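You operate a simulated robot arm through the tools that you are given. There is no shell and no other tool. Be economical: measure what you need, move in short steps, check, and stop when the job is done.

Carry out the task below with a simulated two-armed robot. There is one attempt and no reset: what you move stays moved.

Task
Top up the grit drum from the blue cup, lid it and clamp the ring.
Fine: cup back where it stood; hold the drum still while you swing the red lever shut.

It is judged by the outcome, as a careful person would: the job done as asked, and still so three seconds after it is handed in. It fails if anything else is knocked over, pushed out of place, dropped, spilled or broken. A push-on lid holds only when it is set on centred and level and pressed home; a screw cap is set on level and turned clockwise until tight.

Robot
Two 7-joint arms with two-finger parallel grippers on one trunk, on a base that drives. Base frame: it is fixed to the floor where the robot stands at the start and does not move with it; the origin is under the middle of the robot, x ahead of it, y to its left, z up; the surface under the hand at the start is at about z = 0.8. Readings come in m, degrees, newtons and seconds.
The left shoulder is at the start at [0.07, 0.163, 1.22], the right one opposite. With the tool pointing down near the work surface each hand reaches from about 0.36 to 0.88 m from the robot's upright axis, wherever it stands, measured 20 degrees to its own side. Places, roughly: block magnet [0.5, -1.5, 0.75]; brush [0.75, -1.25, 0.75]; dust cap [0.75, -1.5, 1]; foam dauber [0.5, -1.75, 0.75]; hose end [0.75, -1.5, 0.75]; lever of the clamp ring [0.5, -0.5, 1]; sanding pad [0.75, -1, 0.75]; screen frame [0.75, -1.75, 0.75]; spare deck [0.75, -3, 0.75]; tile [0.75, -2.25, 0.75]; tile board [0.75, -1, 0.75]; tile tray [0.75, -2.25, 0.75]; try block [0.5, -2.5, 0.75]. Payload 3.43 kg a hand.
Tool frame (each hand has its own): the origin (TCP) lies between the finger pads and is the grasp point; the fingertips stand 0.034 m ahead of it; z points along the fingers, y is the line along which they close. Largest opening 0.128 m; finger width 0.024, thickness 0.012; the body of the gripper, 0.048 by 0.13 m, starts 0.096 m behind the TCP.
Orientation is that of the tool frame in the base frame, as a unit quaternion [x, y, z, w]. With the fingers straight down and closing along the base's y, the tool's x points along the base's -x, its y along +y and its z along -z.

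Tools
- The arms move only by the tool nudge_tool. It takes "left_steps", "right_steps" or both (then of equal length, played together; a hand with none holds still); each is text: rows parted by semicolons, each of 7 numbers parted by spaces: the shift along the base's x, y, z in m, then the turn, a rotation vector about the base's x, y, z in degrees, then the finger opening in m, from 0 to 0.128. In form: x y z rx ry rz hand; .... A call has 1 to 12 rows; each row shifts and turns the commanded pose from where the row before left it. A row lasts 0.2 s, in which the tool goes at most 0.05 m and 8.6 degrees; a call with a longer step from one row to the next is refused whole, and so is a gripper value outside its range. A pose out of reach is approached as far as the arm can. The call stops where the force on the tool passes 90 N (or 10 N more than at its start, if that is more) or the arm is blocked; 0.2 s more then pass. The fingers move at their own pace (about 0.153 m/s each) and stop on an object; they squeeze with about 32 N. The grip force told is the motor's: it shows also when the fingers shut on nothing. Time passes only in rows, and 0.2 s behind the last, so rows that do not move let the fingers close. It gives the time, the measured TCP pose, the force on the tool (base axes), the opening and the grip force at its end, in the units of the frame above (readings bear some noise), with the torque about the TCP (base axes, N m) and any sound that the robot's microphone picked up.
- Cameras (640 x 400 px; columns grow to the right, rows downward): "scene" is now at [0.1315, -0.0312, 1.4467]; the picture's right is [-0.37, -0.93, 0.00], its down [-0.56, 0.22, -0.80] and it looks along [0.74, -0.30, -0.60] (base axes); focal length 214 px, centre (320, 200). "left" rides on the left gripper at [0.076, 0.011, -0.16] in its tool frame; the picture's right is [-0.15, 0.99, 0.00], its down [-0.88, -0.13, -0.46] and it looks along [-0.45, -0.07, 0.89] (tool axes); focal length 234 px, centre (320, 200). "right" rides on the right gripper at [0.076, -0.011, -0.16] in its tool frame; the picture's right is [0.15, 0.99, 0.00], its down [-0.88, 0.13, -0.46] and it looks along [-0.45, 0.07, 0.89] (tool axes); focal length 234 px, centre (320, 200). There is no depth. A picture from a camera that has moved, and an enlarged one, comes with that camera's place and axes in the base frame and with its lens.
- get_image(camera): a new picture of that camera. No time passes.
- move_column(by): slides the trunk up (or, below 0, down) by that many m; the arms and the scene camera ride with it, the base frame stays. It gives what a move gives, with no picture.
- steer(legs): drives the robot by 1 to 6 legs, each [ahead, left, turn to the left] in m, m and degrees, along the robot's own axes; the way and the turn of a leg run together, so that a leg with both is an arc; at most 1.5 m and 180 degrees a leg. The arms and the cameras ride along, it lands a little off, and it stops where it bumps. It gives what a move gives.
- pan_tilt(pan, tilt): turns the head with the scene camera to pan (to the left, within 86 degrees either way) and tilt (down, from -29 to 69), counted from straight ahead of the robot. It gives what a move gives.
- close_up(camera, box): a new picture of the part [left, top, right, bottom] of that camera's present view, enlarged. No time passes.
- close_job(): hands the job in; it is judged then, once.

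Work in short steps. Places have to be worked out from the pictures, the camera data and where the tool is seen: move nearer, look again, correct. Check each grasp and each placing, and mend what went wrong. You have 120 turns and 88 pictures in all, those below and enlarged ones among them. Open the grippers and draw the arms clear of the work before you hand the job in, unless the task says otherwise; then end with one line.

The tools are called after "Emit:" by a JSON object that holds its "fn" and its "kwargs". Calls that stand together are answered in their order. nudge_tool: Moves the arms, as the interface text tells. Its arguments: {"type":"object","properties":{"left_steps":{"type":"string"},"right_steps":{"type":"string"}},"required":[]} The other tools are called the same way: move_column (by) slides the trunk up or down; steer (legs) drives the base; pan_tilt (pan, tilt) turns the head that bears the scene camera; get_image (camera) takes a picture; close_up (camera, box) takes an enlarged picture of a part of a camera's view; close_job () hands the job in.

At the start:

```text
time: 0.0
left_position: [0.5854, -0.0461, 1.3029]
left_tool_rot: [-0.001, 1.0, 0.0, 0.0]
left_force: [-0.7, -0.5, 0.1]
left_moment: [-0.03, 0.02, 0.02]
left_finger_gap: 0.128
left_gripper_force: 0.1
right_position: [0.4022, -0.4474, 1.3208]
right_tool_rot: [0.0, 1.0, 0.0, 0.0]
right_force: [0.5, -0.5, 0.5]
right_moment: [0.03, 0.0, -0.04]
right_finger_gap: 0.1279
right_gripper_force: 0.1
trunk travel left (down, up): [-0.7, 0.24]
robot x, y, heading: [0.003, -0.0041, 0.2]
head pan, tilt: [-21.8, 36.8]
```

scene: 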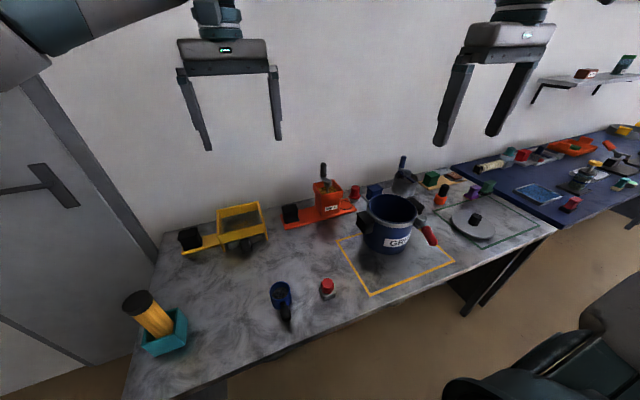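
right: 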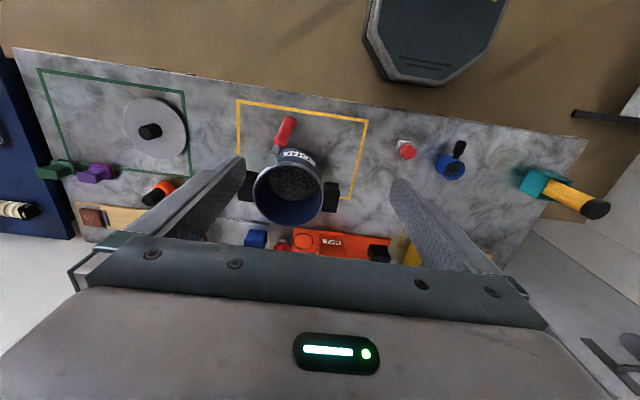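
left: 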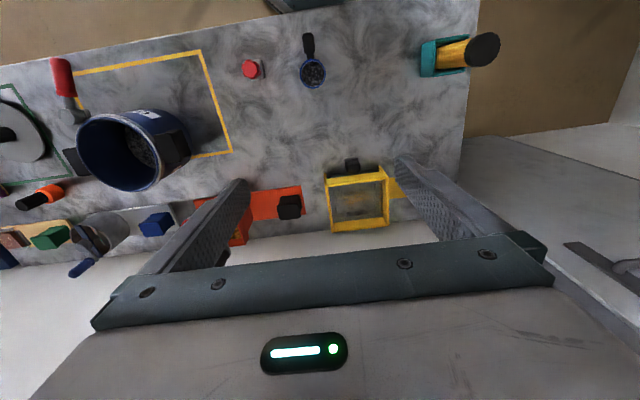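

I'll enlarge the drum, cup and lid in the scene view to see how they are built.

Emit:
{"fn": "close_up", "kwargs": {"camera": "scene", "box": [330, 170, 550, 300]}}

Emit:
{"fn": "close_up", "kwargs": {"camera": "left", "box": [40, 20, 360, 220]}}

Emit:
{"fn": "close_up", "kwargs": {"camera": "right", "box": [100, 80, 500, 260]}}

```text
2.91 times, centred on (440, 235) of scene
camera zoom: at [0.1315, -0.0312, 1.4467], right [-0.37, -0.93, 0.0], down [-0.56, 0.22, -0.8], along [0.74, -0.3, -0.6], focal length 624 px, centre (-29, 98)
```

zoom: 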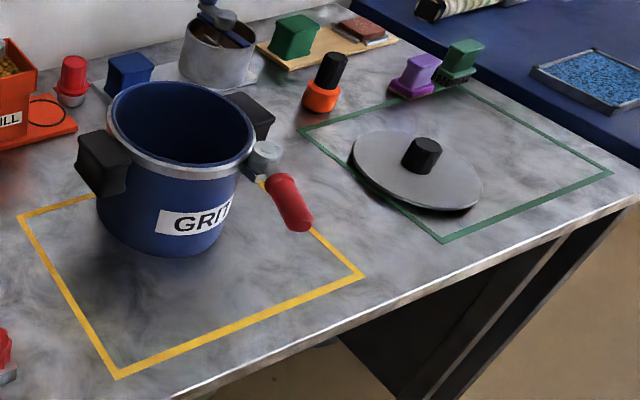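

```text
2.00 times, centred on (200, 120) of left
camera zoom: at [0.5099, -0.0344, 1.4616], right [0.15, 0.99, 0.0], down [0.88, -0.13, 0.46], along [0.45, -0.07, -0.89], focal length 468 px, centre (560, 360)
```

zoom: 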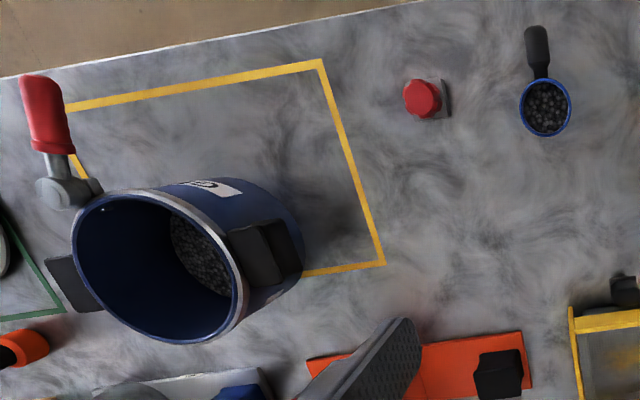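

```text
1.60 times, centred on (300, 170) of right
camera zoom: at [0.3255, -0.4587, 1.479], right [-0.15, 0.99, 0.0], down [0.88, 0.13, 0.46], along [0.45, 0.07, -0.89], focal length 375 px, centre (352, 248)
```

zoom: 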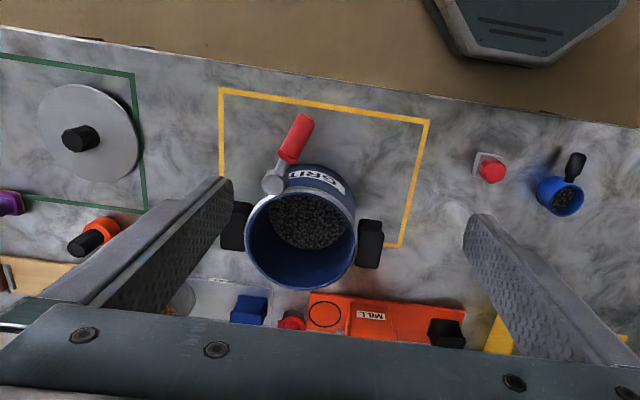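

I want to shift to the right, so that the cup, drum and lid are all in reach. There is a chair-like thing at the lower right, so I look there first.

Emit:
{"fn": "pan_tilt", "kwargs": {"pan": -70, "tilt": 55}}

Emit:
{"fn": "get_image", "kwargs": {"camera": "scene"}}

```text
time: 1.2
left_position: [0.586, -0.0472, 1.302]
left_tool_rot: [0.0, 1.0, 0.0, -0.001]
left_force: [-0.2, 0.8, -0.7]
left_moment: [0.01, -0.01, 0.03]
left_finger_gap: 0.1281
left_gripper_force: 0.0
right_position: [0.402, -0.447, 1.3209]
right_tool_rot: [0.0, 1.0, 0.0, 0.0]
right_force: [0.8, -0.2, 0.7]
right_moment: [0.02, 0.01, 0.02]
right_finger_gap: 0.1282
right_gripper_force: 0.1
trunk travel left (down, up): [-0.7, 0.24]
robot x, y, heading: [0.0011, 0.0016, 0.4]
head pan, tilt: [-70.0, 55.0]
```

```text
81 pictures are left
camera scene: at [0.0753, -0.0666, 1.4212], right [-0.94, -0.34, 0.0], down [-0.28, 0.77, -0.57], along [0.2, -0.54, -0.82], focal length 214 px, centre (320, 200)
```

scene: 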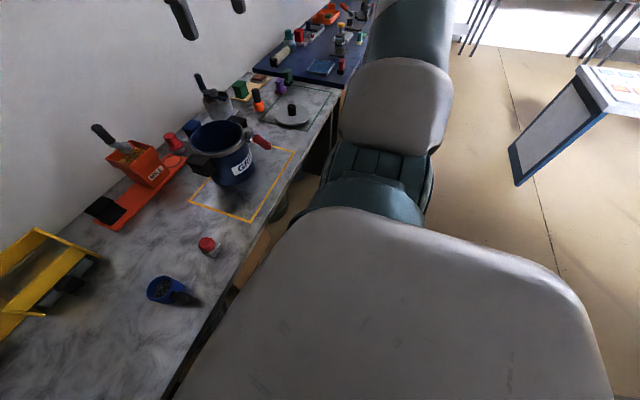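

The "chair" is the robot's own right arm, and the floor is clear. I drive 0.45 m to the right and look from there.

Emit:
{"fn": "steer", "kwargs": {"legs": [[0, -0.45, 0]]}}

Emit:
{"fn": "pan_tilt", "kwargs": {"pan": 0, "tilt": 50}}

Emit:
{"fn": "get_image", "kwargs": {"camera": "scene"}}

Emit:
{"fn": "get_image", "kwargs": {"camera": "left"}}

Emit:
{"fn": "get_image", "kwargs": {"camera": "right"}}

```text
time: 3.8
left_position: [0.5873, -0.4839, 1.3031]
left_tool_rot: [-0.002, 1.0, -0.001, 0.0]
left_force: [0.7, 0.6, 0.2]
left_moment: [0.01, 0.0, 0.02]
left_finger_gap: 0.1279
left_gripper_force: 0.0
right_position: [0.4044, -0.8844, 1.3216]
right_tool_rot: [-0.002, 1.0, 0.0, -0.001]
right_force: [-0.9, 0.2, 0.8]
right_moment: [0.01, -0.02, 0.0]
right_finger_gap: 0.1282
right_gripper_force: 0.2
trunk travel left (down, up): [-0.7, 0.24]
robot x, y, heading: [0.0008, -0.4421, 0.3]
head pan, tilt: [-70.0, 55.0]
```

```text
time: 5.2
left_position: [0.5862, -0.4851, 1.3022]
left_tool_rot: [-0.001, 1.0, 0.0, 0.0]
left_force: [0.2, -0.2, 0.5]
left_moment: [0.01, 0.02, 0.03]
left_finger_gap: 0.128
left_gripper_force: 0.1
right_position: [0.404, -0.8859, 1.3213]
right_tool_rot: [-0.002, 1.0, 0.0, 0.001]
right_force: [0.9, -0.1, 0.1]
right_moment: [0.01, -0.02, 0.0]
right_finger_gap: 0.1281
right_gripper_force: 0.1
trunk travel left (down, up): [-0.7, 0.24]
robot x, y, heading: [-0.0013, -0.4351, 0.1]
head pan, tilt: [0.0, 50.0]
```

```text
80 pictures are left
camera scene: at [0.1281, -0.4379, 1.4277], right [0.0, -1.0, 0.0], down [-0.77, 0.0, -0.64], along [0.64, 0.0, -0.77], focal length 214 px, centre (320, 200)
```

scene: 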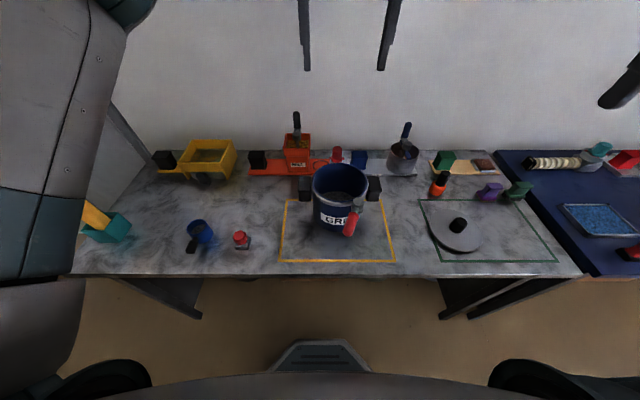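

```text
79 pictures are left
camera left: at [0.5105, -0.4722, 1.4617], right [0.14, 0.99, 0.0], down [0.88, -0.13, 0.46], along [0.45, -0.07, -0.89], focal length 234 px, centre (320, 200)
```

left: 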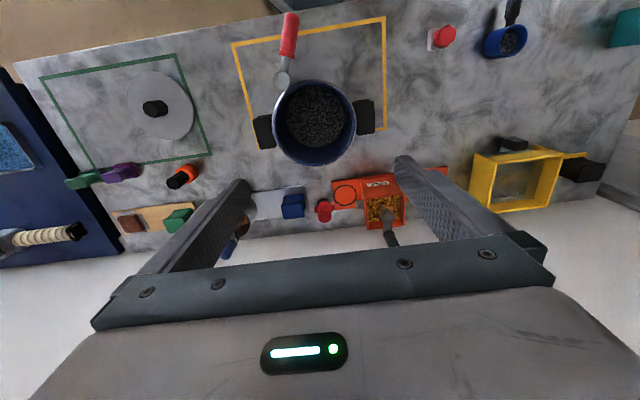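

```text
78 pictures are left
camera right: at [0.327, -0.8971, 1.4791], right [-0.15, 0.99, 0.0], down [0.88, 0.13, 0.46], along [0.45, 0.07, -0.89], focal length 234 px, centre (320, 200)
```

right: 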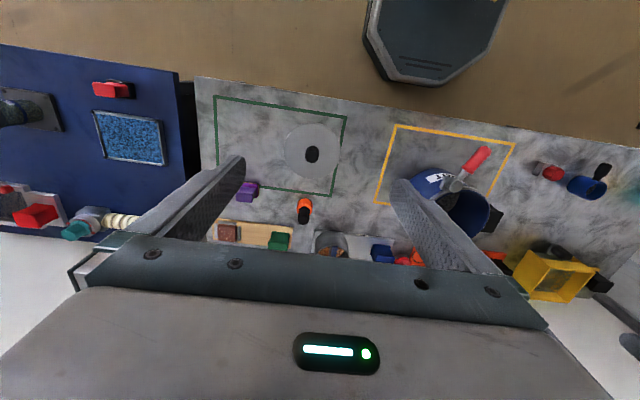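

The view is good. I enlarge the cup with its handle, and the ring with its lever.

Emit:
{"fn": "close_up", "kwargs": {"camera": "scene", "box": [160, 200, 280, 275]}}

Emit:
{"fn": "close_up", "kwargs": {"camera": "left", "box": [220, 0, 400, 180]}}

Emit:
{"fn": "close_up", "kwargs": {"camera": "right", "box": [370, 110, 630, 250]}}

Emit:
{"fn": "close_up", "kwargs": {"camera": "scene", "box": [280, 140, 400, 270]}}

```text
5.33 times, centred on (220, 238) of scene
camera zoom: at [0.1281, -0.4379, 1.4277], right [0.0, -1.0, 0.0], down [-0.77, 0.0, -0.64], along [0.64, 0.0, -0.77], focal length 1144 px, centre (853, 0)
```

zoom: 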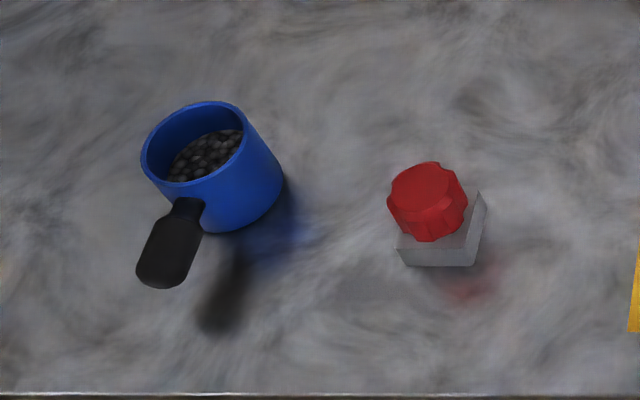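

```text
2.22 times, centred on (310, 90) of left
camera zoom: at [0.5105, -0.4722, 1.4617], right [0.14, 0.99, 0.0], down [0.88, -0.13, 0.46], along [0.45, -0.07, -0.89], focal length 520 px, centre (342, 444)
```

zoom: 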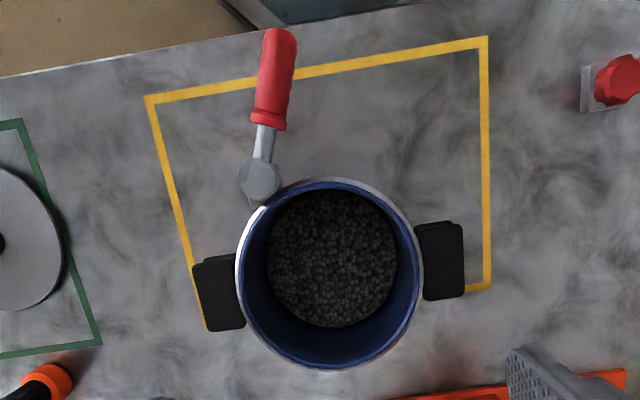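

```text
2.46 times, centred on (500, 180) of right
camera zoom: at [0.327, -0.8971, 1.4791], right [-0.15, 0.99, 0.0], down [0.88, 0.13, 0.46], along [0.45, 0.07, -0.89], focal length 576 px, centre (-123, 249)
```

zoom: 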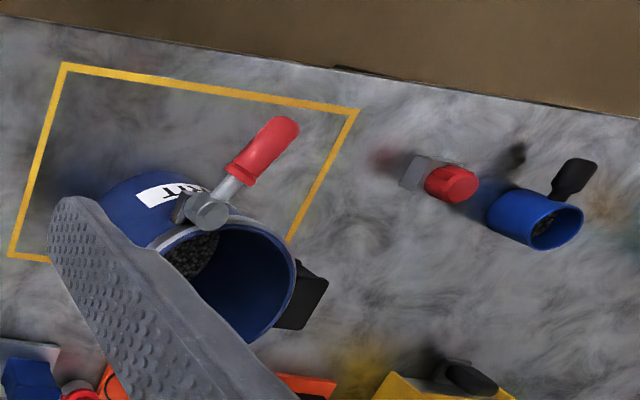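

```text
3.08 times, centred on (340, 205) of scene
camera zoom: at [0.1281, -0.4379, 1.4277], right [0.0, -1.0, 0.0], down [-0.77, 0.0, -0.64], along [0.64, 0.0, -0.77], focal length 660 px, centre (258, 185)
```

zoom: 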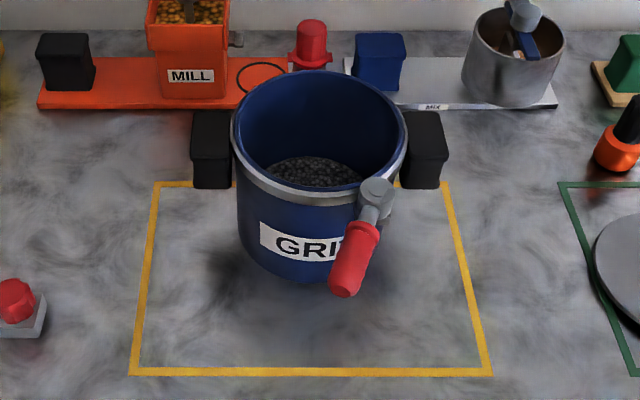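

Estimates from the views:

| Thing | Place |
|---|---|
| Table top | z ≈ 0.797 |
| Cup rim centre | [0.494, -0.05, 0.854] |
| Cup handle | along -x to about [0.418, -0.047, 0.83] |
| Drum ring centre | [0.587, -0.498, 0.955] |
| Lever pivot | [0.502, -0.543, 0.97] |
| Lever tip | [0.41, -0.507, 0.96] |

I'll grip the cup handle from the front with the hand level, so I back the base off first.

Emit:
{"fn": "steer", "kwargs": {"legs": [[-0.25, 0, 0]]}}

Emit:
{"fn": "nudge_tool", "kwargs": {"left_steps": "0 0.0395 -0.018 0 -8.18 0 0.1;0 0.0395 -0.018 0 -8.18 0 0.1;0 0.0395 -0.018 0 -8.18 0 0.1;0 0.0395 -0.018 0 -8.18 0 0.1;0 0.0395 -0.018 0 -8.18 0 0.1;0 0.0395 -0.018 0 -8.18 0 0.1;0 0.0395 -0.018 0 -8.18 0 0.06;0 0.0395 -0.018 0 -8.18 0 0.06;0 0.0395 -0.018 0 -8.18 0 0.06;0 0.0395 -0.018 0 -8.18 0 0.06;0 0.0395 -0.018 0 -8.2 0 0.06"}}

```text
time: 7.1
left_position: [0.3363, -0.4835, 1.3016]
left_tool_rot: [-0.003, 1.0, 0.001, 0.0]
left_force: [0.4, -0.4, -0.8]
left_moment: [-0.02, 0.03, 0.01]
left_finger_gap: 0.1278
left_gripper_force: 0.2
right_position: [0.1563, -0.8848, 1.321]
right_tool_rot: [-0.002, 1.0, 0.0, 0.0]
right_force: [0.2, 1.3, 1.1]
right_moment: [-0.03, -0.02, 0.01]
right_finger_gap: 0.1281
right_gripper_force: 0.1
trunk travel left (down, up): [-0.7, 0.24]
robot x, y, heading: [-0.2521, -0.4411, 0.6]
head pan, tilt: [0.0, 50.0]
```

```text
time: 9.5
left_position: [0.3467, -0.1247, 1.1412]
left_tool_rot: [-0.003, 0.801, -0.002, 0.599]
left_force: [0.8, 1.2, 0.8]
left_moment: [-0.01, 0.01, 0.01]
left_finger_gap: 0.06
left_gripper_force: 0.0
left hand out of reach, approached as far as the arm can: row 8, 9, 10, 11
right_position: [0.1548, -0.8851, 1.3207]
right_tool_rot: [-0.003, 1.0, 0.0, 0.001]
right_force: [0.5, -0.9, -1.0]
right_moment: [-0.02, -0.02, 0.02]
right_finger_gap: 0.128
right_gripper_force: 0.1
trunk travel left (down, up): [-0.7, 0.24]
robot x, y, heading: [-0.2485, -0.4413, 0.3]
head pan, tilt: [0.0, 50.0]
```

The hand got to about 74° of tilt and then ran out of reach, probably because it is folded too near the body. I move it ahead and down.

Emit:
{"fn": "nudge_tool", "kwargs": {"left_steps": "0.03 0 -0.03 0 0 0 0.06;0.03 0 -0.04 0 0 0 0.06;0 0 -0.04 0 0 0 0.06;0 0 -0.04 0 0 0 0.06"}}

```text
time: 10.5
left_position: [0.3681, -0.1117, 1.073]
left_tool_rot: [0.001, 0.801, -0.005, 0.599]
left_force: [0.1, 0.2, 0.4]
left_moment: [0.01, 0.01, -0.01]
left_finger_gap: 0.0596
left_gripper_force: 0.0
left hand out of reach, approached as far as the arm can: row 1, 2, 3, 4
right_position: [0.1541, -0.886, 1.3203]
right_tool_rot: [-0.002, 1.0, 0.001, -0.001]
right_force: [-0.3, -0.1, 0.5]
right_moment: [0.03, 0.0, 0.03]
right_finger_gap: 0.1279
right_gripper_force: 0.1
trunk travel left (down, up): [-0.7, 0.24]
robot x, y, heading: [-0.2531, -0.44, 0.3]
head pan, tilt: [0.0, 50.0]
```

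The wrist limits the tilt while the shoulder is high. I lift the hand, lower the trunk 0.25 m so the forearm lies flatter, then level the hand again.

Emit:
{"fn": "nudge_tool", "kwargs": {"left_steps": "0 0 0.05 0 0 0 0.06;0 0 0.05 0 0 0 0.06;0 0 0.05 0 0 0 0.06;0 0 0.05 0 0 0 0.06;0 0 0.04 0 0 0 0.06"}}

Emit:
{"fn": "move_column", "kwargs": {"by": -0.25}}

```text
time: 11.7
left_position: [0.3681, -0.11, 1.3117]
left_tool_rot: [-0.002, 0.801, -0.003, 0.599]
left_force: [0.3, -1.3, -0.2]
left_moment: [0.0, -0.01, 0.01]
left_finger_gap: 0.0601
left_gripper_force: 0.0
right_position: [0.1531, -0.8866, 1.3205]
right_tool_rot: [-0.002, 1.0, 0.0, -0.001]
right_force: [0.7, -0.4, 0.4]
right_moment: [0.02, -0.01, -0.01]
right_finger_gap: 0.128
right_gripper_force: 0.1
trunk travel left (down, up): [-0.7, 0.24]
robot x, y, heading: [-0.2487, -0.4377, 0.2]
head pan, tilt: [0.0, 50.0]
```

```text
time: 14.2
left_position: [0.3674, -0.1088, 1.0615]
left_tool_rot: [-0.003, 0.801, -0.003, 0.599]
left_force: [-0.1, -0.5, -0.4]
left_moment: [0.01, -0.01, 0.0]
left_finger_gap: 0.0602
left_gripper_force: 0.0
right_position: [0.1533, -0.8857, 1.0711]
right_tool_rot: [-0.003, 1.0, 0.0, 0.0]
right_force: [1.1, -0.2, 0.6]
right_moment: [0.03, 0.03, 0.03]
right_finger_gap: 0.1279
right_gripper_force: 0.0
trunk travel left (down, up): [-0.45, 0.49]
robot x, y, heading: [-0.2487, -0.4362, 0.3]
head pan, tilt: [0.0, 50.0]
```

The commanded pose follows the reachable one. I turn the last 16° and move in line with the handle.

Emit:
{"fn": "nudge_tool", "kwargs": {"left_steps": "0 0.02 -0.02 0 -5.5 0 0.06;-0.005 0.02 -0.03 0 -5.5 0 0.06;-0.005 0.02 -0.03 0 -5.4 0 0.06;0 0 -0.03 0 0 0 0.06"}}

Emit:
{"fn": "get_image", "kwargs": {"camera": "left"}}

Emit:
{"fn": "get_image", "kwargs": {"camera": "scene"}}

```text
time: 15.2
left_position: [0.358, -0.048, 0.9512]
left_tool_rot: [-0.003, 0.706, -0.003, 0.708]
left_force: [1.1, -0.7, -0.2]
left_moment: [-0.01, 0.0, -0.03]
left_finger_gap: 0.06
left_gripper_force: 0.0
right_position: [0.1544, -0.8835, 1.0703]
right_tool_rot: [-0.004, 1.0, -0.001, 0.0]
right_force: [-0.3, -0.4, 1.1]
right_moment: [-0.06, -0.04, 0.0]
right_finger_gap: 0.128
right_gripper_force: 0.1
trunk travel left (down, up): [-0.45, 0.49]
robot x, y, heading: [-0.2457, -0.4384, 0.3]
head pan, tilt: [0.0, 50.0]
```

```text
73 pictures are left
camera left: at [0.1975, -0.036, 0.875], right [0.0, 0.99, 0.14], down [-0.46, -0.12, 0.88], along [0.89, -0.06, 0.45], focal length 234 px, centre (320, 200)
```

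left: 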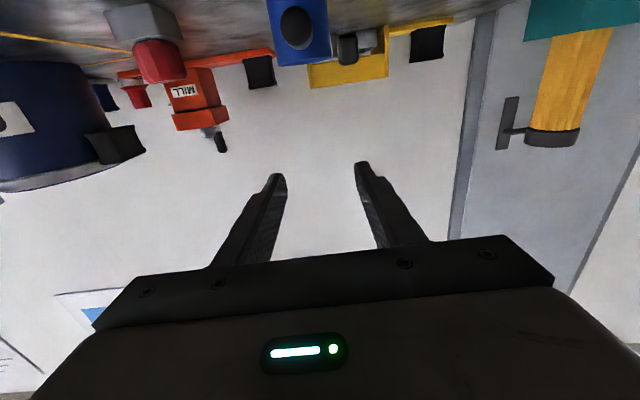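

```text
72 pictures are left
camera scene: at [-0.1233, -0.4368, 1.1778], right [0.01, -1.0, 0.0], down [-0.77, -0.01, -0.64], along [0.64, 0.0, -0.77], focal length 214 px, centre (320, 200)
```

scene: 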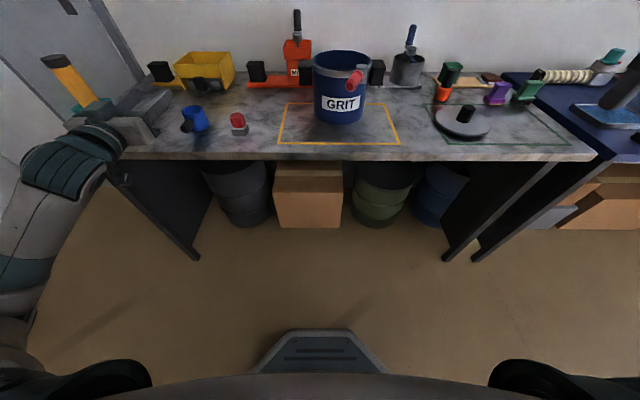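

The hand is level and in line. From this camera the handle end sits at about y -0.05, z 0.835, so I lower the hand in front of it.

Emit:
{"fn": "nudge_tool", "kwargs": {"left_steps": "0 -0.002 -0.04 0 0 0 0.06;0 0 -0.04 0 0 0 0.06;0 0 -0.036 0 0 0 0.06"}}

Emit:
{"fn": "get_image", "kwargs": {"camera": "left"}}

Emit:
{"fn": "close_up", "kwargs": {"camera": "scene", "box": [130, 80, 270, 180]}}

```text
time: 16.1
left_position: [0.358, -0.0503, 0.8377]
left_tool_rot: [-0.003, 0.707, -0.003, 0.707]
left_force: [-0.1, -0.3, 0.2]
left_moment: [-0.03, -0.02, 0.02]
left_finger_gap: 0.0598
left_gripper_force: 0.0
right_position: [0.1537, -0.8852, 1.0701]
right_tool_rot: [-0.003, 1.0, 0.0, -0.001]
right_force: [-0.4, -1.0, -0.4]
right_moment: [-0.02, 0.0, 0.0]
right_finger_gap: 0.1276
right_gripper_force: 0.0
trunk travel left (down, up): [-0.45, 0.49]
robot x, y, heading: [-0.2511, -0.4431, 0.4]
head pan, tilt: [0.0, 50.0]
```

```text
71 pictures are left
camera left: at [0.199, -0.0388, 0.7602], right [0.0, 0.99, 0.14], down [-0.46, -0.12, 0.88], along [0.89, -0.06, 0.45], focal length 234 px, centre (320, 200)
```

left: 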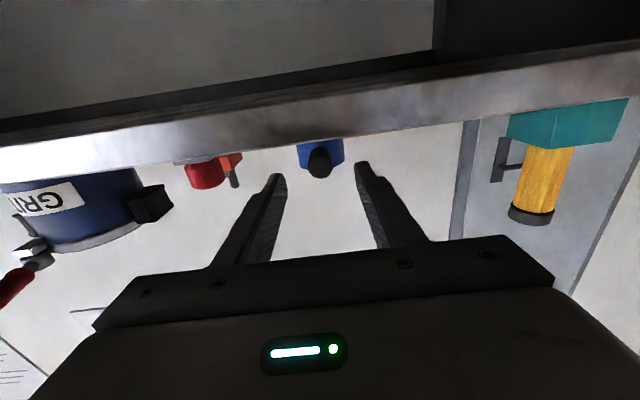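

```text
4.00 times, centred on (200, 130) of scene
camera zoom: at [-0.1233, -0.4381, 1.1777], right [0.01, -1.0, 0.0], down [-0.77, 0.0, -0.64], along [0.64, 0.0, -0.77], focal length 858 px, centre (800, 480)
```

zoom: 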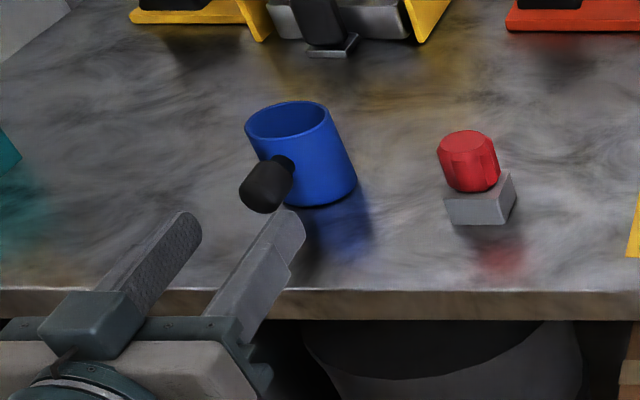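

The handle end is at about y -0.048, z 0.83, between the fingers. I lower a few mm and slide ahead.

Emit:
{"fn": "nudge_tool", "kwargs": {"left_steps": "0 0.001 -0.006 0 0 0 0.06;0.03 0 0 0 0 0 0.06;0.034 0 0 0 0 0 0.06;0 0 0 0 0 0 0.06"}}

Emit:
{"fn": "close_up", "kwargs": {"camera": "scene", "box": [130, 80, 270, 180]}}

```text
time: 17.1
left_position: [0.4225, -0.051, 0.829]
left_tool_rot: [-0.002, 0.707, -0.003, 0.707]
left_force: [0.4, -0.8, 0.3]
left_moment: [0.01, 0.01, 0.0]
left_finger_gap: 0.0603
left_gripper_force: 0.0
right_position: [0.1529, -0.8847, 1.0718]
right_tool_rot: [-0.003, 1.0, 0.0, 0.001]
right_force: [0.9, 0.5, -0.1]
right_moment: [0.01, -0.01, 0.0]
right_finger_gap: 0.128
right_gripper_force: 0.0
trunk travel left (down, up): [-0.45, 0.49]
robot x, y, heading: [-0.2515, -0.4381, 0.4]
head pan, tilt: [0.0, 50.0]
```

```text
4.00 times, centred on (200, 130) of scene
camera zoom: at [-0.1238, -0.4382, 1.1777], right [0.01, -1.0, 0.0], down [-0.77, 0.0, -0.64], along [0.64, 0.0, -0.77], focal length 858 px, centre (800, 480)
```

zoom: 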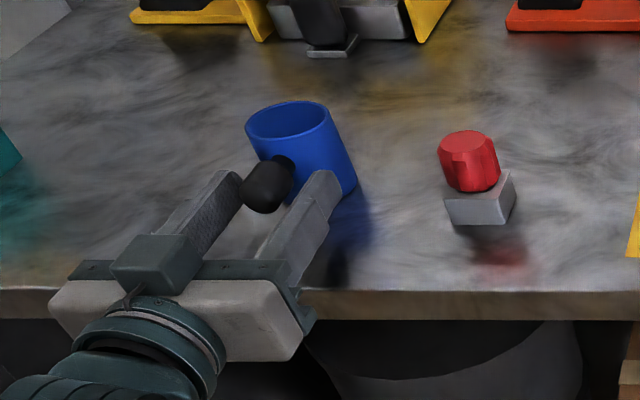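

The handle lies between the fingers and the cup stands still. I close.

Emit:
{"fn": "nudge_tool", "kwargs": {"left_steps": "0 0.002 0 0 0 0 0.03;0 0 0 0 0 0 0.01;0 0 0 0 0 0 0.0;0 0 0 0 0 0 0.0"}}

Emit:
{"fn": "close_up", "kwargs": {"camera": "scene", "box": [130, 80, 270, 180]}}

```text
time: 18.1
left_position: [0.4225, -0.0485, 0.8287]
left_tool_rot: [-0.002, 0.707, -0.004, 0.707]
left_force: [2.0, -1.2, 2.0]
left_moment: [0.0, -0.06, -0.03]
left_finger_gap: 0.025
left_gripper_force: 32.0
right_position: [0.1544, -0.886, 1.071]
right_tool_rot: [-0.002, 1.0, 0.001, 0.0]
right_force: [-0.6, 0.3, -0.5]
right_moment: [-0.03, 0.02, 0.0]
right_finger_gap: 0.1279
right_gripper_force: 0.1
trunk travel left (down, up): [-0.45, 0.49]
robot x, y, heading: [-0.2528, -0.4411, 0.4]
head pan, tilt: [0.0, 50.0]
```

```text
4.00 times, centred on (200, 130) of scene
camera zoom: at [-0.1235, -0.4384, 1.1777], right [0.01, -1.0, 0.0], down [-0.77, 0.0, -0.64], along [0.64, 0.0, -0.77], focal length 858 px, centre (800, 480)
```

zoom: 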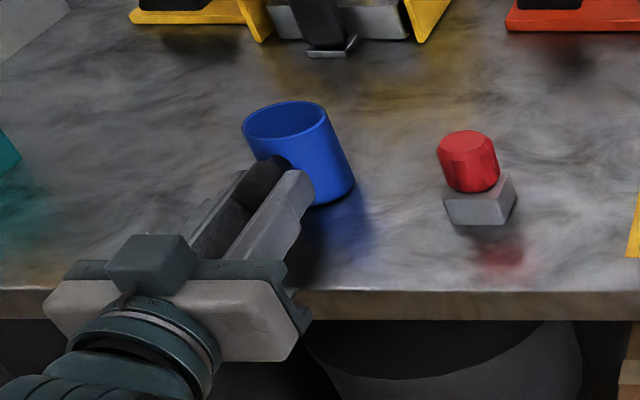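

Gripped, at 25 mm and 32 N; closing shifted the cup about 2.5 mm toward +y, which I'll correct when I return it. I lift straight up slowly.

Emit:
{"fn": "nudge_tool", "kwargs": {"left_steps": "0 0 0.015 0 0 0 0;0 0 0.025 0 0 0 0;0 0 0.03 0 0 0 0;0 0 0.03 0 0 0 0;0 0 0.03 0 0 0 0;0 0 0.03 0 0 0 0;0 0 0.03 0 0 0 0;0 0 0.03 0 0 0 0;0 0 0.02 0 0 0 0;0 0 0.01 0 0 0 0"}}

Emit:
{"fn": "get_image", "kwargs": {"camera": "scene"}}

```text
time: 20.2
left_position: [0.4227, -0.0483, 1.079]
left_tool_rot: [-0.002, 0.708, -0.003, 0.707]
left_force: [-0.6, -0.2, -0.8]
left_moment: [-0.04, 0.1, 0.0]
left_finger_gap: 0.0254
left_gripper_force: 32.2
right_position: [0.1539, -0.8842, 1.0702]
right_tool_rot: [-0.003, 1.0, 0.001, 0.0]
right_force: [0.9, -1.1, -0.3]
right_moment: [-0.03, 0.0, 0.01]
right_finger_gap: 0.1276
right_gripper_force: 0.1
trunk travel left (down, up): [-0.45, 0.49]
robot x, y, heading: [-0.2509, -0.4412, 0.0]
head pan, tilt: [0.0, 50.0]
```

```text
67 pictures are left
camera scene: at [-0.1232, -0.4383, 1.1776], right [0.01, -1.0, 0.0], down [-0.77, 0.0, -0.64], along [0.64, 0.0, -0.77], focal length 214 px, centre (320, 200)
```

scene: 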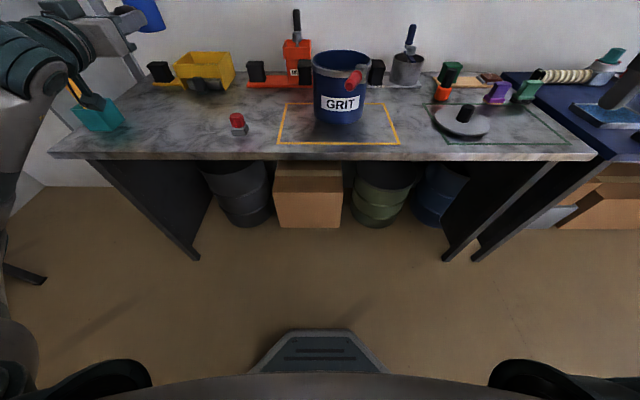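

Cup lifted level. I carry it over to the drum, aiming the handle axis at y -0.463 and the cup centre at x 0.587, and raise the head.

Emit:
{"fn": "nudge_tool", "kwargs": {"left_steps": "0.002 -0.01 0 0 0 0 0;0.007 -0.03 0 0 0 0 0;0.009 -0.04 0 0 0 0 0;0.009 -0.04 0 0 0 0 0;0.009 -0.04 0 0 0 0 0;0.009 -0.04 0 0 0 0 0;0.009 -0.045 0 0 0 0 0;0.009 -0.045 0 0 0 0 0;0.009 -0.045 0 0 0 0 0;0.009 -0.04 0 0 0 0 0;0.008 -0.028 0 0 0 0 0;0.004 -0.012 0 0 0 0 0"}}

Emit:
{"fn": "pan_tilt", "kwargs": {"pan": 0, "tilt": 25}}

Emit:
{"fn": "get_image", "kwargs": {"camera": "scene"}}

```text
time: 22.9
left_position: [0.5153, -0.4635, 1.0806]
left_tool_rot: [-0.003, 0.707, -0.002, 0.707]
left_force: [0.3, -0.1, -0.9]
left_moment: [0.01, 0.11, 0.03]
left_finger_gap: 0.0248
left_gripper_force: 31.9
right_position: [0.1542, -0.8854, 1.0698]
right_tool_rot: [-0.002, 1.0, 0.001, 0.0]
right_force: [0.1, 0.1, 0.2]
right_moment: [-0.02, -0.02, -0.01]
right_finger_gap: 0.1278
right_gripper_force: 0.1
trunk travel left (down, up): [-0.45, 0.49]
robot x, y, heading: [-0.2473, -0.4393, 0.3]
head pan, tilt: [0.0, 50.0]
```

```text
time: 23.7
left_position: [0.5159, -0.4642, 1.0798]
left_tool_rot: [-0.002, 0.707, -0.004, 0.707]
left_force: [-0.1, -0.1, -1.4]
left_moment: [-0.03, 0.07, 0.01]
left_finger_gap: 0.0252
left_gripper_force: 31.5
right_position: [0.1528, -0.8855, 1.0707]
right_tool_rot: [-0.003, 1.0, 0.0, 0.0]
right_force: [-0.1, 0.5, -0.3]
right_moment: [0.02, -0.02, -0.02]
right_finger_gap: 0.1281
right_gripper_force: 0.1
trunk travel left (down, up): [-0.45, 0.49]
robot x, y, heading: [-0.2539, -0.4418, 0.4]
head pan, tilt: [0.0, 25.0]
```

```text
66 pictures are left
camera scene: at [-0.108, -0.4383, 1.215], right [0.01, -1.0, 0.0], down [-0.42, 0.0, -0.91], along [0.91, 0.0, -0.42], focal length 214 px, centre (320, 200)
```

scene: 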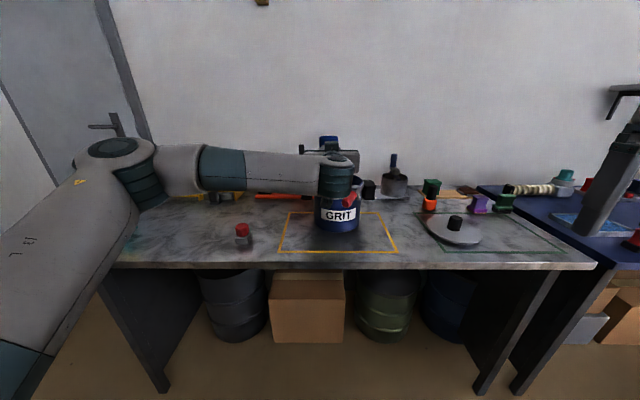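

The cup hangs over the drum, clear of lever and rim. I start the roll about the handle axis, toward -y.

Emit:
{"fn": "nudge_tool", "kwargs": {"left_steps": "0 0 0 8.2 0 0 0;0 0 0 8.2 0 0 0;0 0 0 8.2 0 0 0;0 0 0 8.2 0 0 0;0 0 0 8.2 0 0 0"}}

Emit:
{"fn": "get_image", "kwargs": {"camera": "scene"}}

```text
time: 24.9
left_position: [0.5156, -0.4634, 1.0789]
left_tool_rot: [0.246, 0.663, 0.246, 0.663]
left_force: [-0.3, 0.4, -1.5]
left_moment: [0.01, 0.12, -0.01]
left_finger_gap: 0.0251
left_gripper_force: 31.5
right_position: [0.1548, -0.8852, 1.0705]
right_tool_rot: [-0.002, 1.0, 0.0, -0.001]
right_force: [-0.6, 0.0, -0.2]
right_moment: [0.0, 0.0, -0.02]
right_finger_gap: 0.1283
right_gripper_force: 0.1
trunk travel left (down, up): [-0.45, 0.49]
robot x, y, heading: [-0.2468, -0.4382, 0.4]
head pan, tilt: [0.0, 25.0]
```

```text
65 pictures are left
camera scene: at [-0.1084, -0.4386, 1.2152], right [0.01, -1.0, 0.0], down [-0.42, 0.0, -0.91], along [0.91, 0.01, -0.42], focal length 214 px, centre (320, 200)
```

scene: 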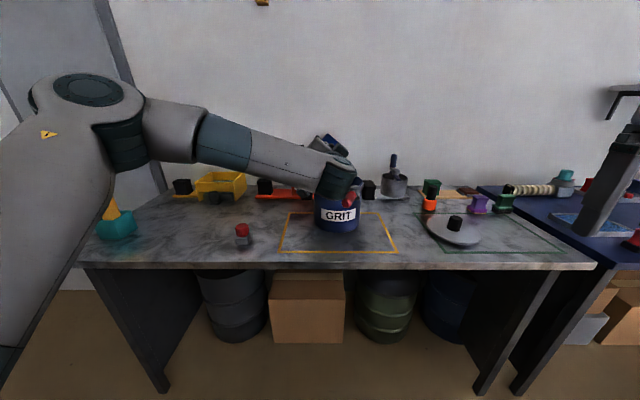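

Reach is fine so far. I roll on to about 90°.

Emit:
{"fn": "nudge_tool", "kwargs": {"left_steps": "0 0 0 8.2 0 0 0;0 0 0 8.2 0 0 0;0 0 0 8.2 0 0 0;0 0 0 8.2 0 0 0;0 0 0 8.2 0 0 0;0 0 0 8.2 0 0 0;0 0 0 0 0 0 0;0 0 0 0 0 0 0"}}

Emit:
{"fn": "close_up", "kwargs": {"camera": "scene", "box": [250, 110, 410, 250]}}

Emit:
{"fn": "get_image", "kwargs": {"camera": "left"}}

```text
time: 26.7
left_position: [0.5153, -0.4633, 1.0789]
left_tool_rot: [0.499, 0.501, 0.5, 0.501]
left_force: [0.5, -0.9, -1.1]
left_moment: [-0.01, 0.07, 0.05]
left_finger_gap: 0.0249
left_gripper_force: 31.7
right_position: [0.1536, -0.8855, 1.0711]
right_tool_rot: [-0.003, 1.0, 0.0, -0.001]
right_force: [-0.3, -0.5, -0.1]
right_moment: [-0.01, 0.05, -0.02]
right_finger_gap: 0.1281
right_gripper_force: 0.0
trunk travel left (down, up): [-0.45, 0.49]
robot x, y, heading: [-0.2529, -0.4395, 0.5]
head pan, tilt: [0.0, 25.0]
```

```text
2.86 times, centred on (330, 180) of scene
camera zoom: at [-0.1082, -0.4385, 1.2152], right [0.01, -1.0, 0.0], down [-0.42, 0.0, -0.91], along [0.91, 0.01, -0.42], focal length 613 px, centre (291, 257)
```

zoom: 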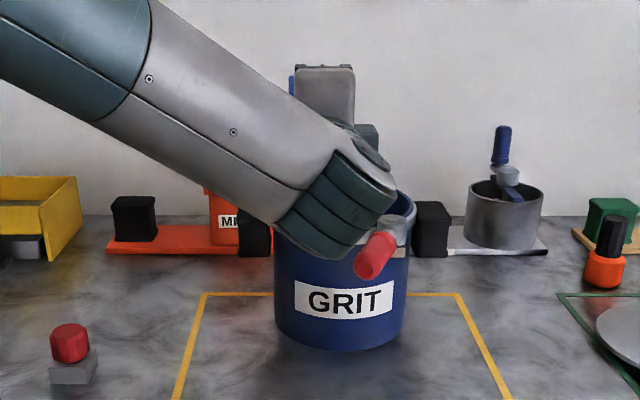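

```text
63 pictures are left
camera left: at [0.3556, -0.3858, 1.0899], right [0.0, -0.14, 0.99], down [-0.46, -0.88, -0.13], along [0.89, -0.45, -0.07], focal length 234 px, centre (320, 200)
```

left: 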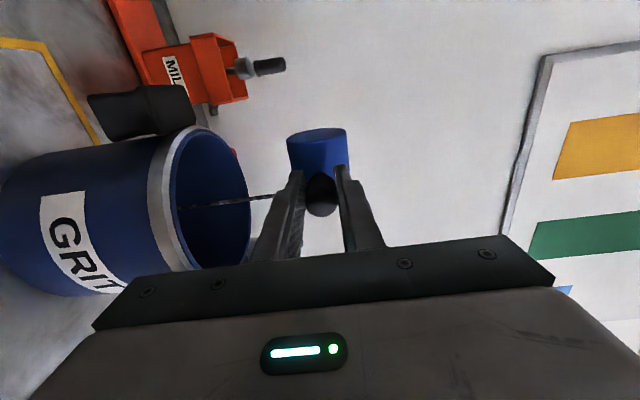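

Grit is streaming into the drum, inside the rim. I roll further in small steps, raising slightly to keep the wrist off the lever.

Emit:
{"fn": "nudge_tool", "kwargs": {"left_steps": "0 0 0 0 0 0 0;0 0 0 0 0 0 0;0 0 0.004 5 0 0 0;0 0 0.004 5 0 0 0;0 0 0.004 5 0 0 0;0 0 0.004 5 0 0 0;0 0 0 0 0 0 0;0 0 0 0 0 0 0;0 0 0 0 0 0 0"}}

Emit:
{"fn": "get_image", "kwargs": {"camera": "left"}}

Emit:
{"fn": "close_up", "kwargs": {"camera": "scene", "box": [250, 110, 410, 250]}}

```text
time: 28.7
left_position: [0.5155, -0.4637, 1.0958]
left_tool_rot: [0.578, 0.408, 0.579, 0.406]
left_force: [0.2, 0.2, -0.6]
left_moment: [0.01, 0.01, 0.01]
left_finger_gap: 0.0246
left_gripper_force: 32.1
right_position: [0.1538, -0.8834, 1.0697]
right_tool_rot: [-0.003, 1.0, 0.0, 0.0]
right_force: [0.5, 0.5, 0.3]
right_moment: [-0.02, 0.02, 0.01]
right_finger_gap: 0.128
right_gripper_force: 0.1
trunk travel left (down, up): [-0.45, 0.49]
robot x, y, heading: [-0.2506, -0.4395, 0.0]
head pan, tilt: [0.0, 25.0]
```

```text
62 pictures are left
camera left: at [0.3557, -0.3943, 1.1306], right [0.0, -0.47, 0.88], down [-0.46, -0.78, -0.42], along [0.89, -0.4, -0.22], focal length 234 px, centre (320, 200)
```

left: 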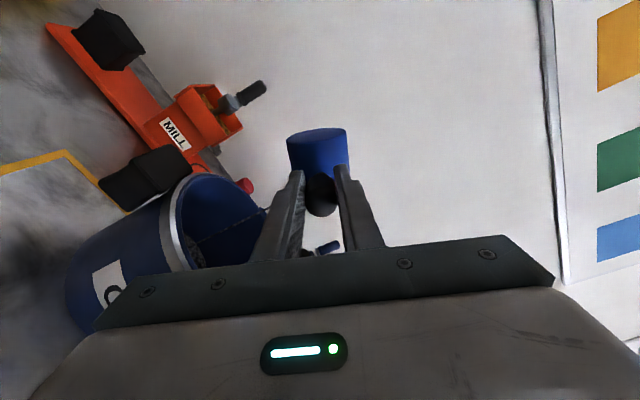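

```text
2.86 times, centred on (330, 180) of scene
camera zoom: at [-0.108, -0.4383, 1.2151], right [0.01, -1.0, 0.0], down [-0.42, 0.0, -0.91], along [0.91, 0.0, -0.42], focal length 613 px, centre (291, 257)
```

zoom: 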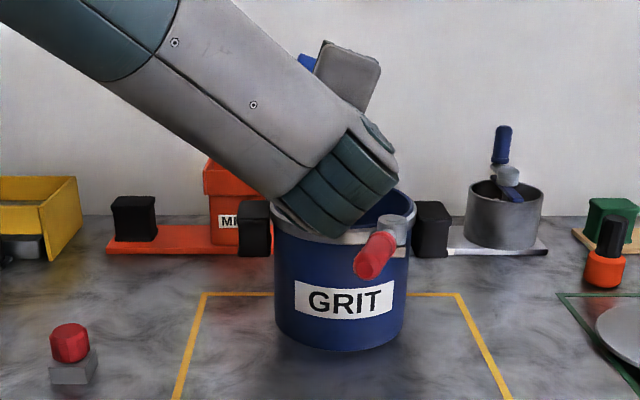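

A thin stream remains. I tip to about 150°, shift 2 cm toward the middle, hold, and shake out the rest.

Emit:
{"fn": "nudge_tool", "kwargs": {"left_steps": "0 -0.004 0.004 7 0 0 0;0 -0.004 0.004 7 0 0 0;0 -0.004 0.004 7 0 0 0;0 -0.004 0.004 7 0 0 0;0 -0.004 0 7 0 0 0;0 0 0 5 0 0 0;0 0 0 0 0 0 0;0 0 0 0 0 0 0;0 0 0 0 0 0 0;0 0 0 0 0 0 0;0 0 0 0 0 0 0"}}

Emit:
{"fn": "get_image", "kwargs": {"camera": "left"}}

```text
time: 31.1
left_position: [0.4291, -0.4855, 1.0673]
left_tool_rot: [0.68, 0.186, 0.683, 0.191]
left_force: [0.2, 0.2, -1.0]
left_moment: [0.03, 0.06, 0.0]
left_finger_gap: 0.0248
left_gripper_force: 31.9
left hand out of reach, approached as far as the arm can: row 4, 5, 6
right_position: [0.1538, -0.8857, 1.0715]
right_tool_rot: [-0.002, 1.0, 0.0, 0.0]
right_force: [0.6, -0.6, 0.0]
right_moment: [0.01, 0.02, -0.01]
right_finger_gap: 0.1278
right_gripper_force: 0.2
trunk travel left (down, up): [-0.45, 0.49]
robot x, y, heading: [-0.2527, -0.4374, 0.3]
head pan, tilt: [0.0, 25.0]
```

```text
60 pictures are left
camera left: at [0.2703, -0.4547, 1.1353], right [-0.01, -0.92, 0.38], down [-0.45, -0.34, -0.82], along [0.89, -0.18, -0.42], focal length 234 px, centre (320, 200)
```

left: 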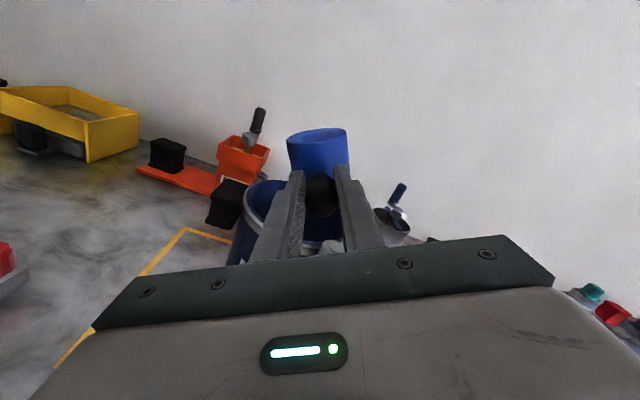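

Out of reach, the hand was drawn back in x, so the cup is over the front rim. I raise it straight away and look for any spilled grit.

Emit:
{"fn": "nudge_tool", "kwargs": {"left_steps": "0 0 0.03 0 0 0 0;0 0 0.03 0 0 0 0;0 0 0.03 0 0 0 0"}}

Emit:
{"fn": "close_up", "kwargs": {"camera": "scene", "box": [250, 110, 410, 270]}}

Emit:
{"fn": "get_image", "kwargs": {"camera": "left"}}

```text
time: 31.9
left_position: [0.3883, -0.4865, 1.1305]
left_tool_rot: [0.681, 0.188, 0.682, 0.189]
left_force: [-0.6, 0.0, -0.8]
left_moment: [0.0, 0.08, 0.03]
left_finger_gap: 0.0246
left_gripper_force: 31.9
left hand out of reach, approached as far as the arm can: row 1, 2, 3
right_position: [0.1529, -0.8862, 1.0707]
right_tool_rot: [-0.003, 1.0, 0.001, -0.001]
right_force: [-0.3, -0.4, -0.2]
right_moment: [0.0, -0.02, 0.01]
right_finger_gap: 0.1281
right_gripper_force: 0.1
trunk travel left (down, up): [-0.45, 0.49]
robot x, y, heading: [-0.2528, -0.4397, 0.5]
head pan, tilt: [0.0, 25.0]
```

```text
2.50 times, centred on (330, 190) of scene
camera zoom: at [-0.1096, -0.4391, 1.2149], right [0.0, -1.0, 0.0], down [-0.43, 0.0, -0.91], along [0.91, 0.0, -0.43], focal length 536 px, centre (295, 225)
```

zoom: 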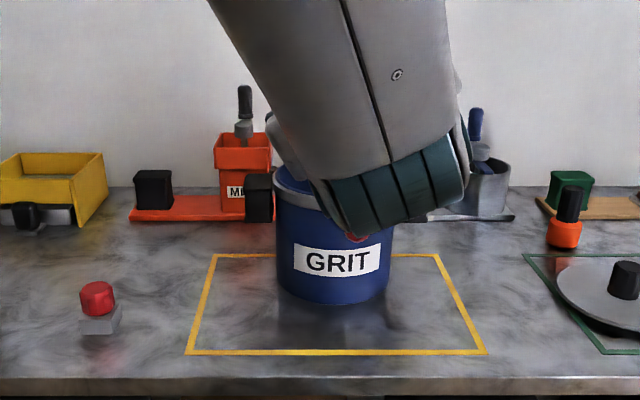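

```text
58 pictures are left
camera left: at [0.2286, -0.4552, 1.2001], right [0.0, -0.92, 0.38], down [-0.45, -0.34, -0.82], along [0.89, -0.17, -0.42], focal length 234 px, centre (320, 200)
```

left: 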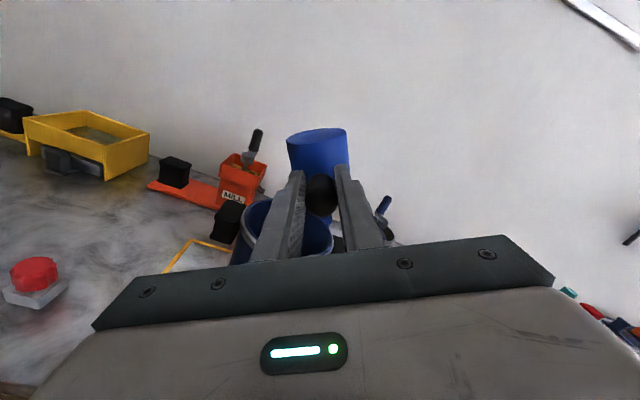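

No grains on the table. I roll back to about 110°, where reach was fine, and advance over the drum again.

Emit:
{"fn": "nudge_tool", "kwargs": {"left_steps": "0 0 0 -8 0 0 0;0 0 0 -8 0 0 0;0 0 0 -8 0 0 0;0 0 0 -8 0 0 0;0 0 0 -8 0 0 0;0.03 0 0 0 0 0 0;0.03 0 0 0 0 0 0;0.03 0 0 0 0 0 0"}}

Emit:
{"fn": "get_image", "kwargs": {"camera": "left"}}

Emit:
{"fn": "get_image", "kwargs": {"camera": "scene"}}

```text
time: 33.7
left_position: [0.4792, -0.4893, 1.1242]
left_tool_rot: [0.579, 0.407, 0.578, 0.406]
left_force: [-0.3, 0.0, -0.2]
left_moment: [-0.03, 0.03, 0.03]
left_finger_gap: 0.0249
left_gripper_force: 32.3
right_position: [0.1549, -0.8851, 1.0704]
right_tool_rot: [-0.003, 1.0, 0.001, -0.001]
right_force: [0.1, 0.0, -0.6]
right_moment: [0.02, 0.02, 0.02]
right_finger_gap: 0.1279
right_gripper_force: 0.0
trunk travel left (down, up): [-0.45, 0.49]
robot x, y, heading: [-0.2519, -0.4397, 0.4]
head pan, tilt: [0.0, 25.0]
```

```text
57 pictures are left
camera left: at [0.3206, -0.4199, 1.161], right [0.0, -0.47, 0.88], down [-0.46, -0.78, -0.42], along [0.89, -0.4, -0.22], focal length 234 px, centre (320, 200)
```

left: 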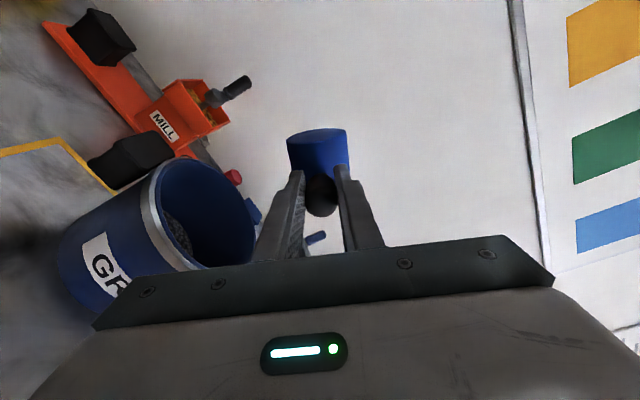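

```text
56 pictures are left
camera scene: at [-0.1069, -0.4383, 1.215], right [0.01, -1.0, 0.0], down [-0.42, 0.0, -0.91], along [0.91, 0.01, -0.42], focal length 214 px, centre (320, 200)
```

scene: 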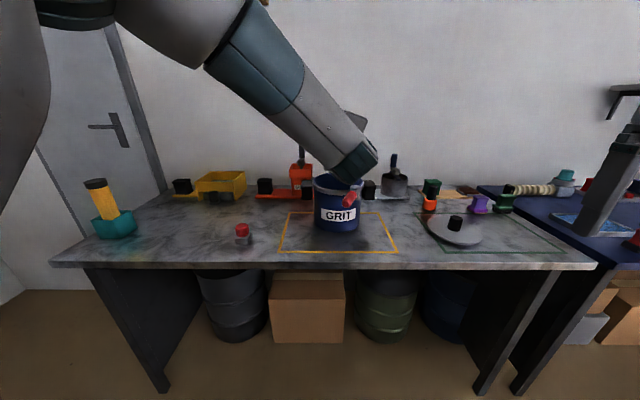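

The stream has stopped and the drum stands fuller. I roll the cup back upright.

Emit:
{"fn": "nudge_tool", "kwargs": {"left_steps": "0 0 0 -8.5 0 0 0;0 0 0 -8.5 0 0 0;0 0 0 -8.5 0 0 0;0 0 0 -8.5 0 0 0;0 0 0 -8.5 0 0 0;0 0 0 -8.5 0 0 0;0 0 0 -8.5 0 0 0;0 0 0 -8.5 0 0 0;0 0 0 -8.5 0 0 0;0 0 0 -8.5 0 0 0;0 0 0 -8.5 0 0 0;0 0 0 -8.5 0 0 0"}}

Emit:
{"fn": "nudge_tool", "kwargs": {"left_steps": "0 0 0 -7.6 0 0 0;-0.01 0.03 -0.005 0 0 0 0;-0.01 0.045 -0.005 0 0 0 0;-0.01 0.045 -0.005 0 0 0 0;-0.01 0.045 -0.005 0 0 0 0;-0.01 0.045 -0.01 0 0 0 0;-0.01 0.045 -0.01 0 0 0 0;0 0.045 -0.01 0 0 0 0;0 0.045 -0.01 0 0 0 0;0 0.045 -0.01 0 0 0 0;0 0.03 0 0 0 0 0;0 0.01 0 0 0 0 0"}}

Emit:
{"fn": "get_image", "kwargs": {"camera": "scene"}}

```text
time: 36.3
left_position: [0.48, -0.489, 1.1277]
left_tool_rot: [0.047, 0.706, 0.047, 0.705]
left_force: [-0.9, -0.3, 0.0]
left_moment: [-0.03, 0.05, 0.04]
left_finger_gap: 0.0247
left_gripper_force: 31.7
right_position: [0.1536, -0.8843, 1.0712]
right_tool_rot: [-0.002, 1.0, 0.0, 0.0]
right_force: [-0.3, -1.0, 0.4]
right_moment: [0.0, -0.01, 0.02]
right_finger_gap: 0.128
right_gripper_force: 0.0
trunk travel left (down, up): [-0.45, 0.49]
robot x, y, heading: [-0.2485, -0.4414, 0.3]
head pan, tilt: [0.0, 25.0]
```

```text
time: 38.9
left_position: [0.4198, -0.0586, 1.056]
left_tool_rot: [0.001, 0.707, 0.0, 0.707]
left_force: [-0.6, -0.6, -1.1]
left_moment: [-0.04, 0.02, -0.01]
left_finger_gap: 0.0251
left_gripper_force: 31.7
right_position: [0.1532, -0.8847, 1.0704]
right_tool_rot: [-0.002, 1.0, 0.001, 0.0]
right_force: [0.6, -0.2, 0.5]
right_moment: [0.03, -0.02, 0.02]
right_finger_gap: 0.1283
right_gripper_force: 0.1
trunk travel left (down, up): [-0.45, 0.49]
robot x, y, heading: [-0.2523, -0.4383, 0.1]
head pan, tilt: [0.0, 25.0]
```

```text
55 pictures are left
camera scene: at [-0.1083, -0.438, 1.2152], right [0.01, -1.0, 0.0], down [-0.42, 0.0, -0.91], along [0.91, 0.0, -0.42], focal length 214 px, centre (320, 200)
```

scene: 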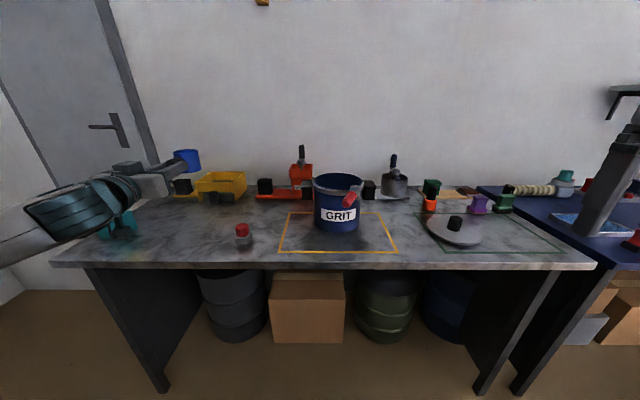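

The cup is empty and level. I lower it to where it stood, TCP [0.4225, -0.051, 0.829], first to just above.

Emit:
{"fn": "nudge_tool", "kwargs": {"left_steps": "0.0027 0.007 -0.02 0 0 0 0;0 0 -0.04 0 0 0 0;0 0 -0.04 0 0 0 0;0 0 -0.04 0 0 0 0;0 0 -0.04 0 0 0 0;0 0 -0.03 0 0 0 0;0 0 -0.008 0 0 0 0"}}

Emit:
{"fn": "pan_tilt", "kwargs": {"pan": 0, "tilt": 50}}

Emit:
{"fn": "close_up", "kwargs": {"camera": "scene", "box": [130, 80, 270, 180]}}

```text
time: 40.5
left_position: [0.4213, -0.0502, 0.8387]
left_tool_rot: [0.0, 0.707, 0.002, 0.707]
left_force: [0.7, 0.3, -1.2]
left_moment: [0.01, 0.08, -0.04]
left_finger_gap: 0.0249
left_gripper_force: 32.0
right_position: [0.1531, -0.8849, 1.0706]
right_tool_rot: [-0.003, 1.0, 0.001, 0.0]
right_force: [-0.3, 0.7, 1.0]
right_moment: [0.01, -0.01, 0.0]
right_finger_gap: 0.128
right_gripper_force: 0.1
trunk travel left (down, up): [-0.45, 0.49]
robot x, y, heading: [-0.2506, -0.4428, 0.2]
head pan, tilt: [0.0, 25.0]
```

```text
time: 41.4
left_position: [0.422, -0.0523, 0.8398]
left_tool_rot: [0.001, 0.707, 0.002, 0.707]
left_force: [0.5, 0.2, -1.5]
left_moment: [-0.01, 0.03, 0.0]
left_finger_gap: 0.0248
left_gripper_force: 32.1
right_position: [0.1533, -0.8855, 1.0704]
right_tool_rot: [-0.002, 1.0, 0.0, 0.001]
right_force: [-0.8, -0.5, -0.3]
right_moment: [0.01, 0.02, 0.04]
right_finger_gap: 0.128
right_gripper_force: 0.1
trunk travel left (down, up): [-0.45, 0.49]
robot x, y, heading: [-0.2501, -0.4388, 0.6]
head pan, tilt: [0.0, 50.0]
```

```text
4.00 times, centred on (200, 130) of scene
camera zoom: at [-0.1233, -0.4383, 1.1777], right [0.01, -1.0, 0.0], down [-0.77, 0.0, -0.64], along [0.64, 0.0, -0.77], focal length 858 px, centre (800, 480)
```

zoom: 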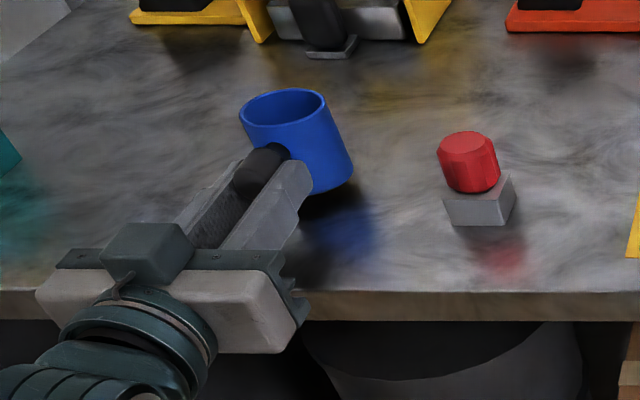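

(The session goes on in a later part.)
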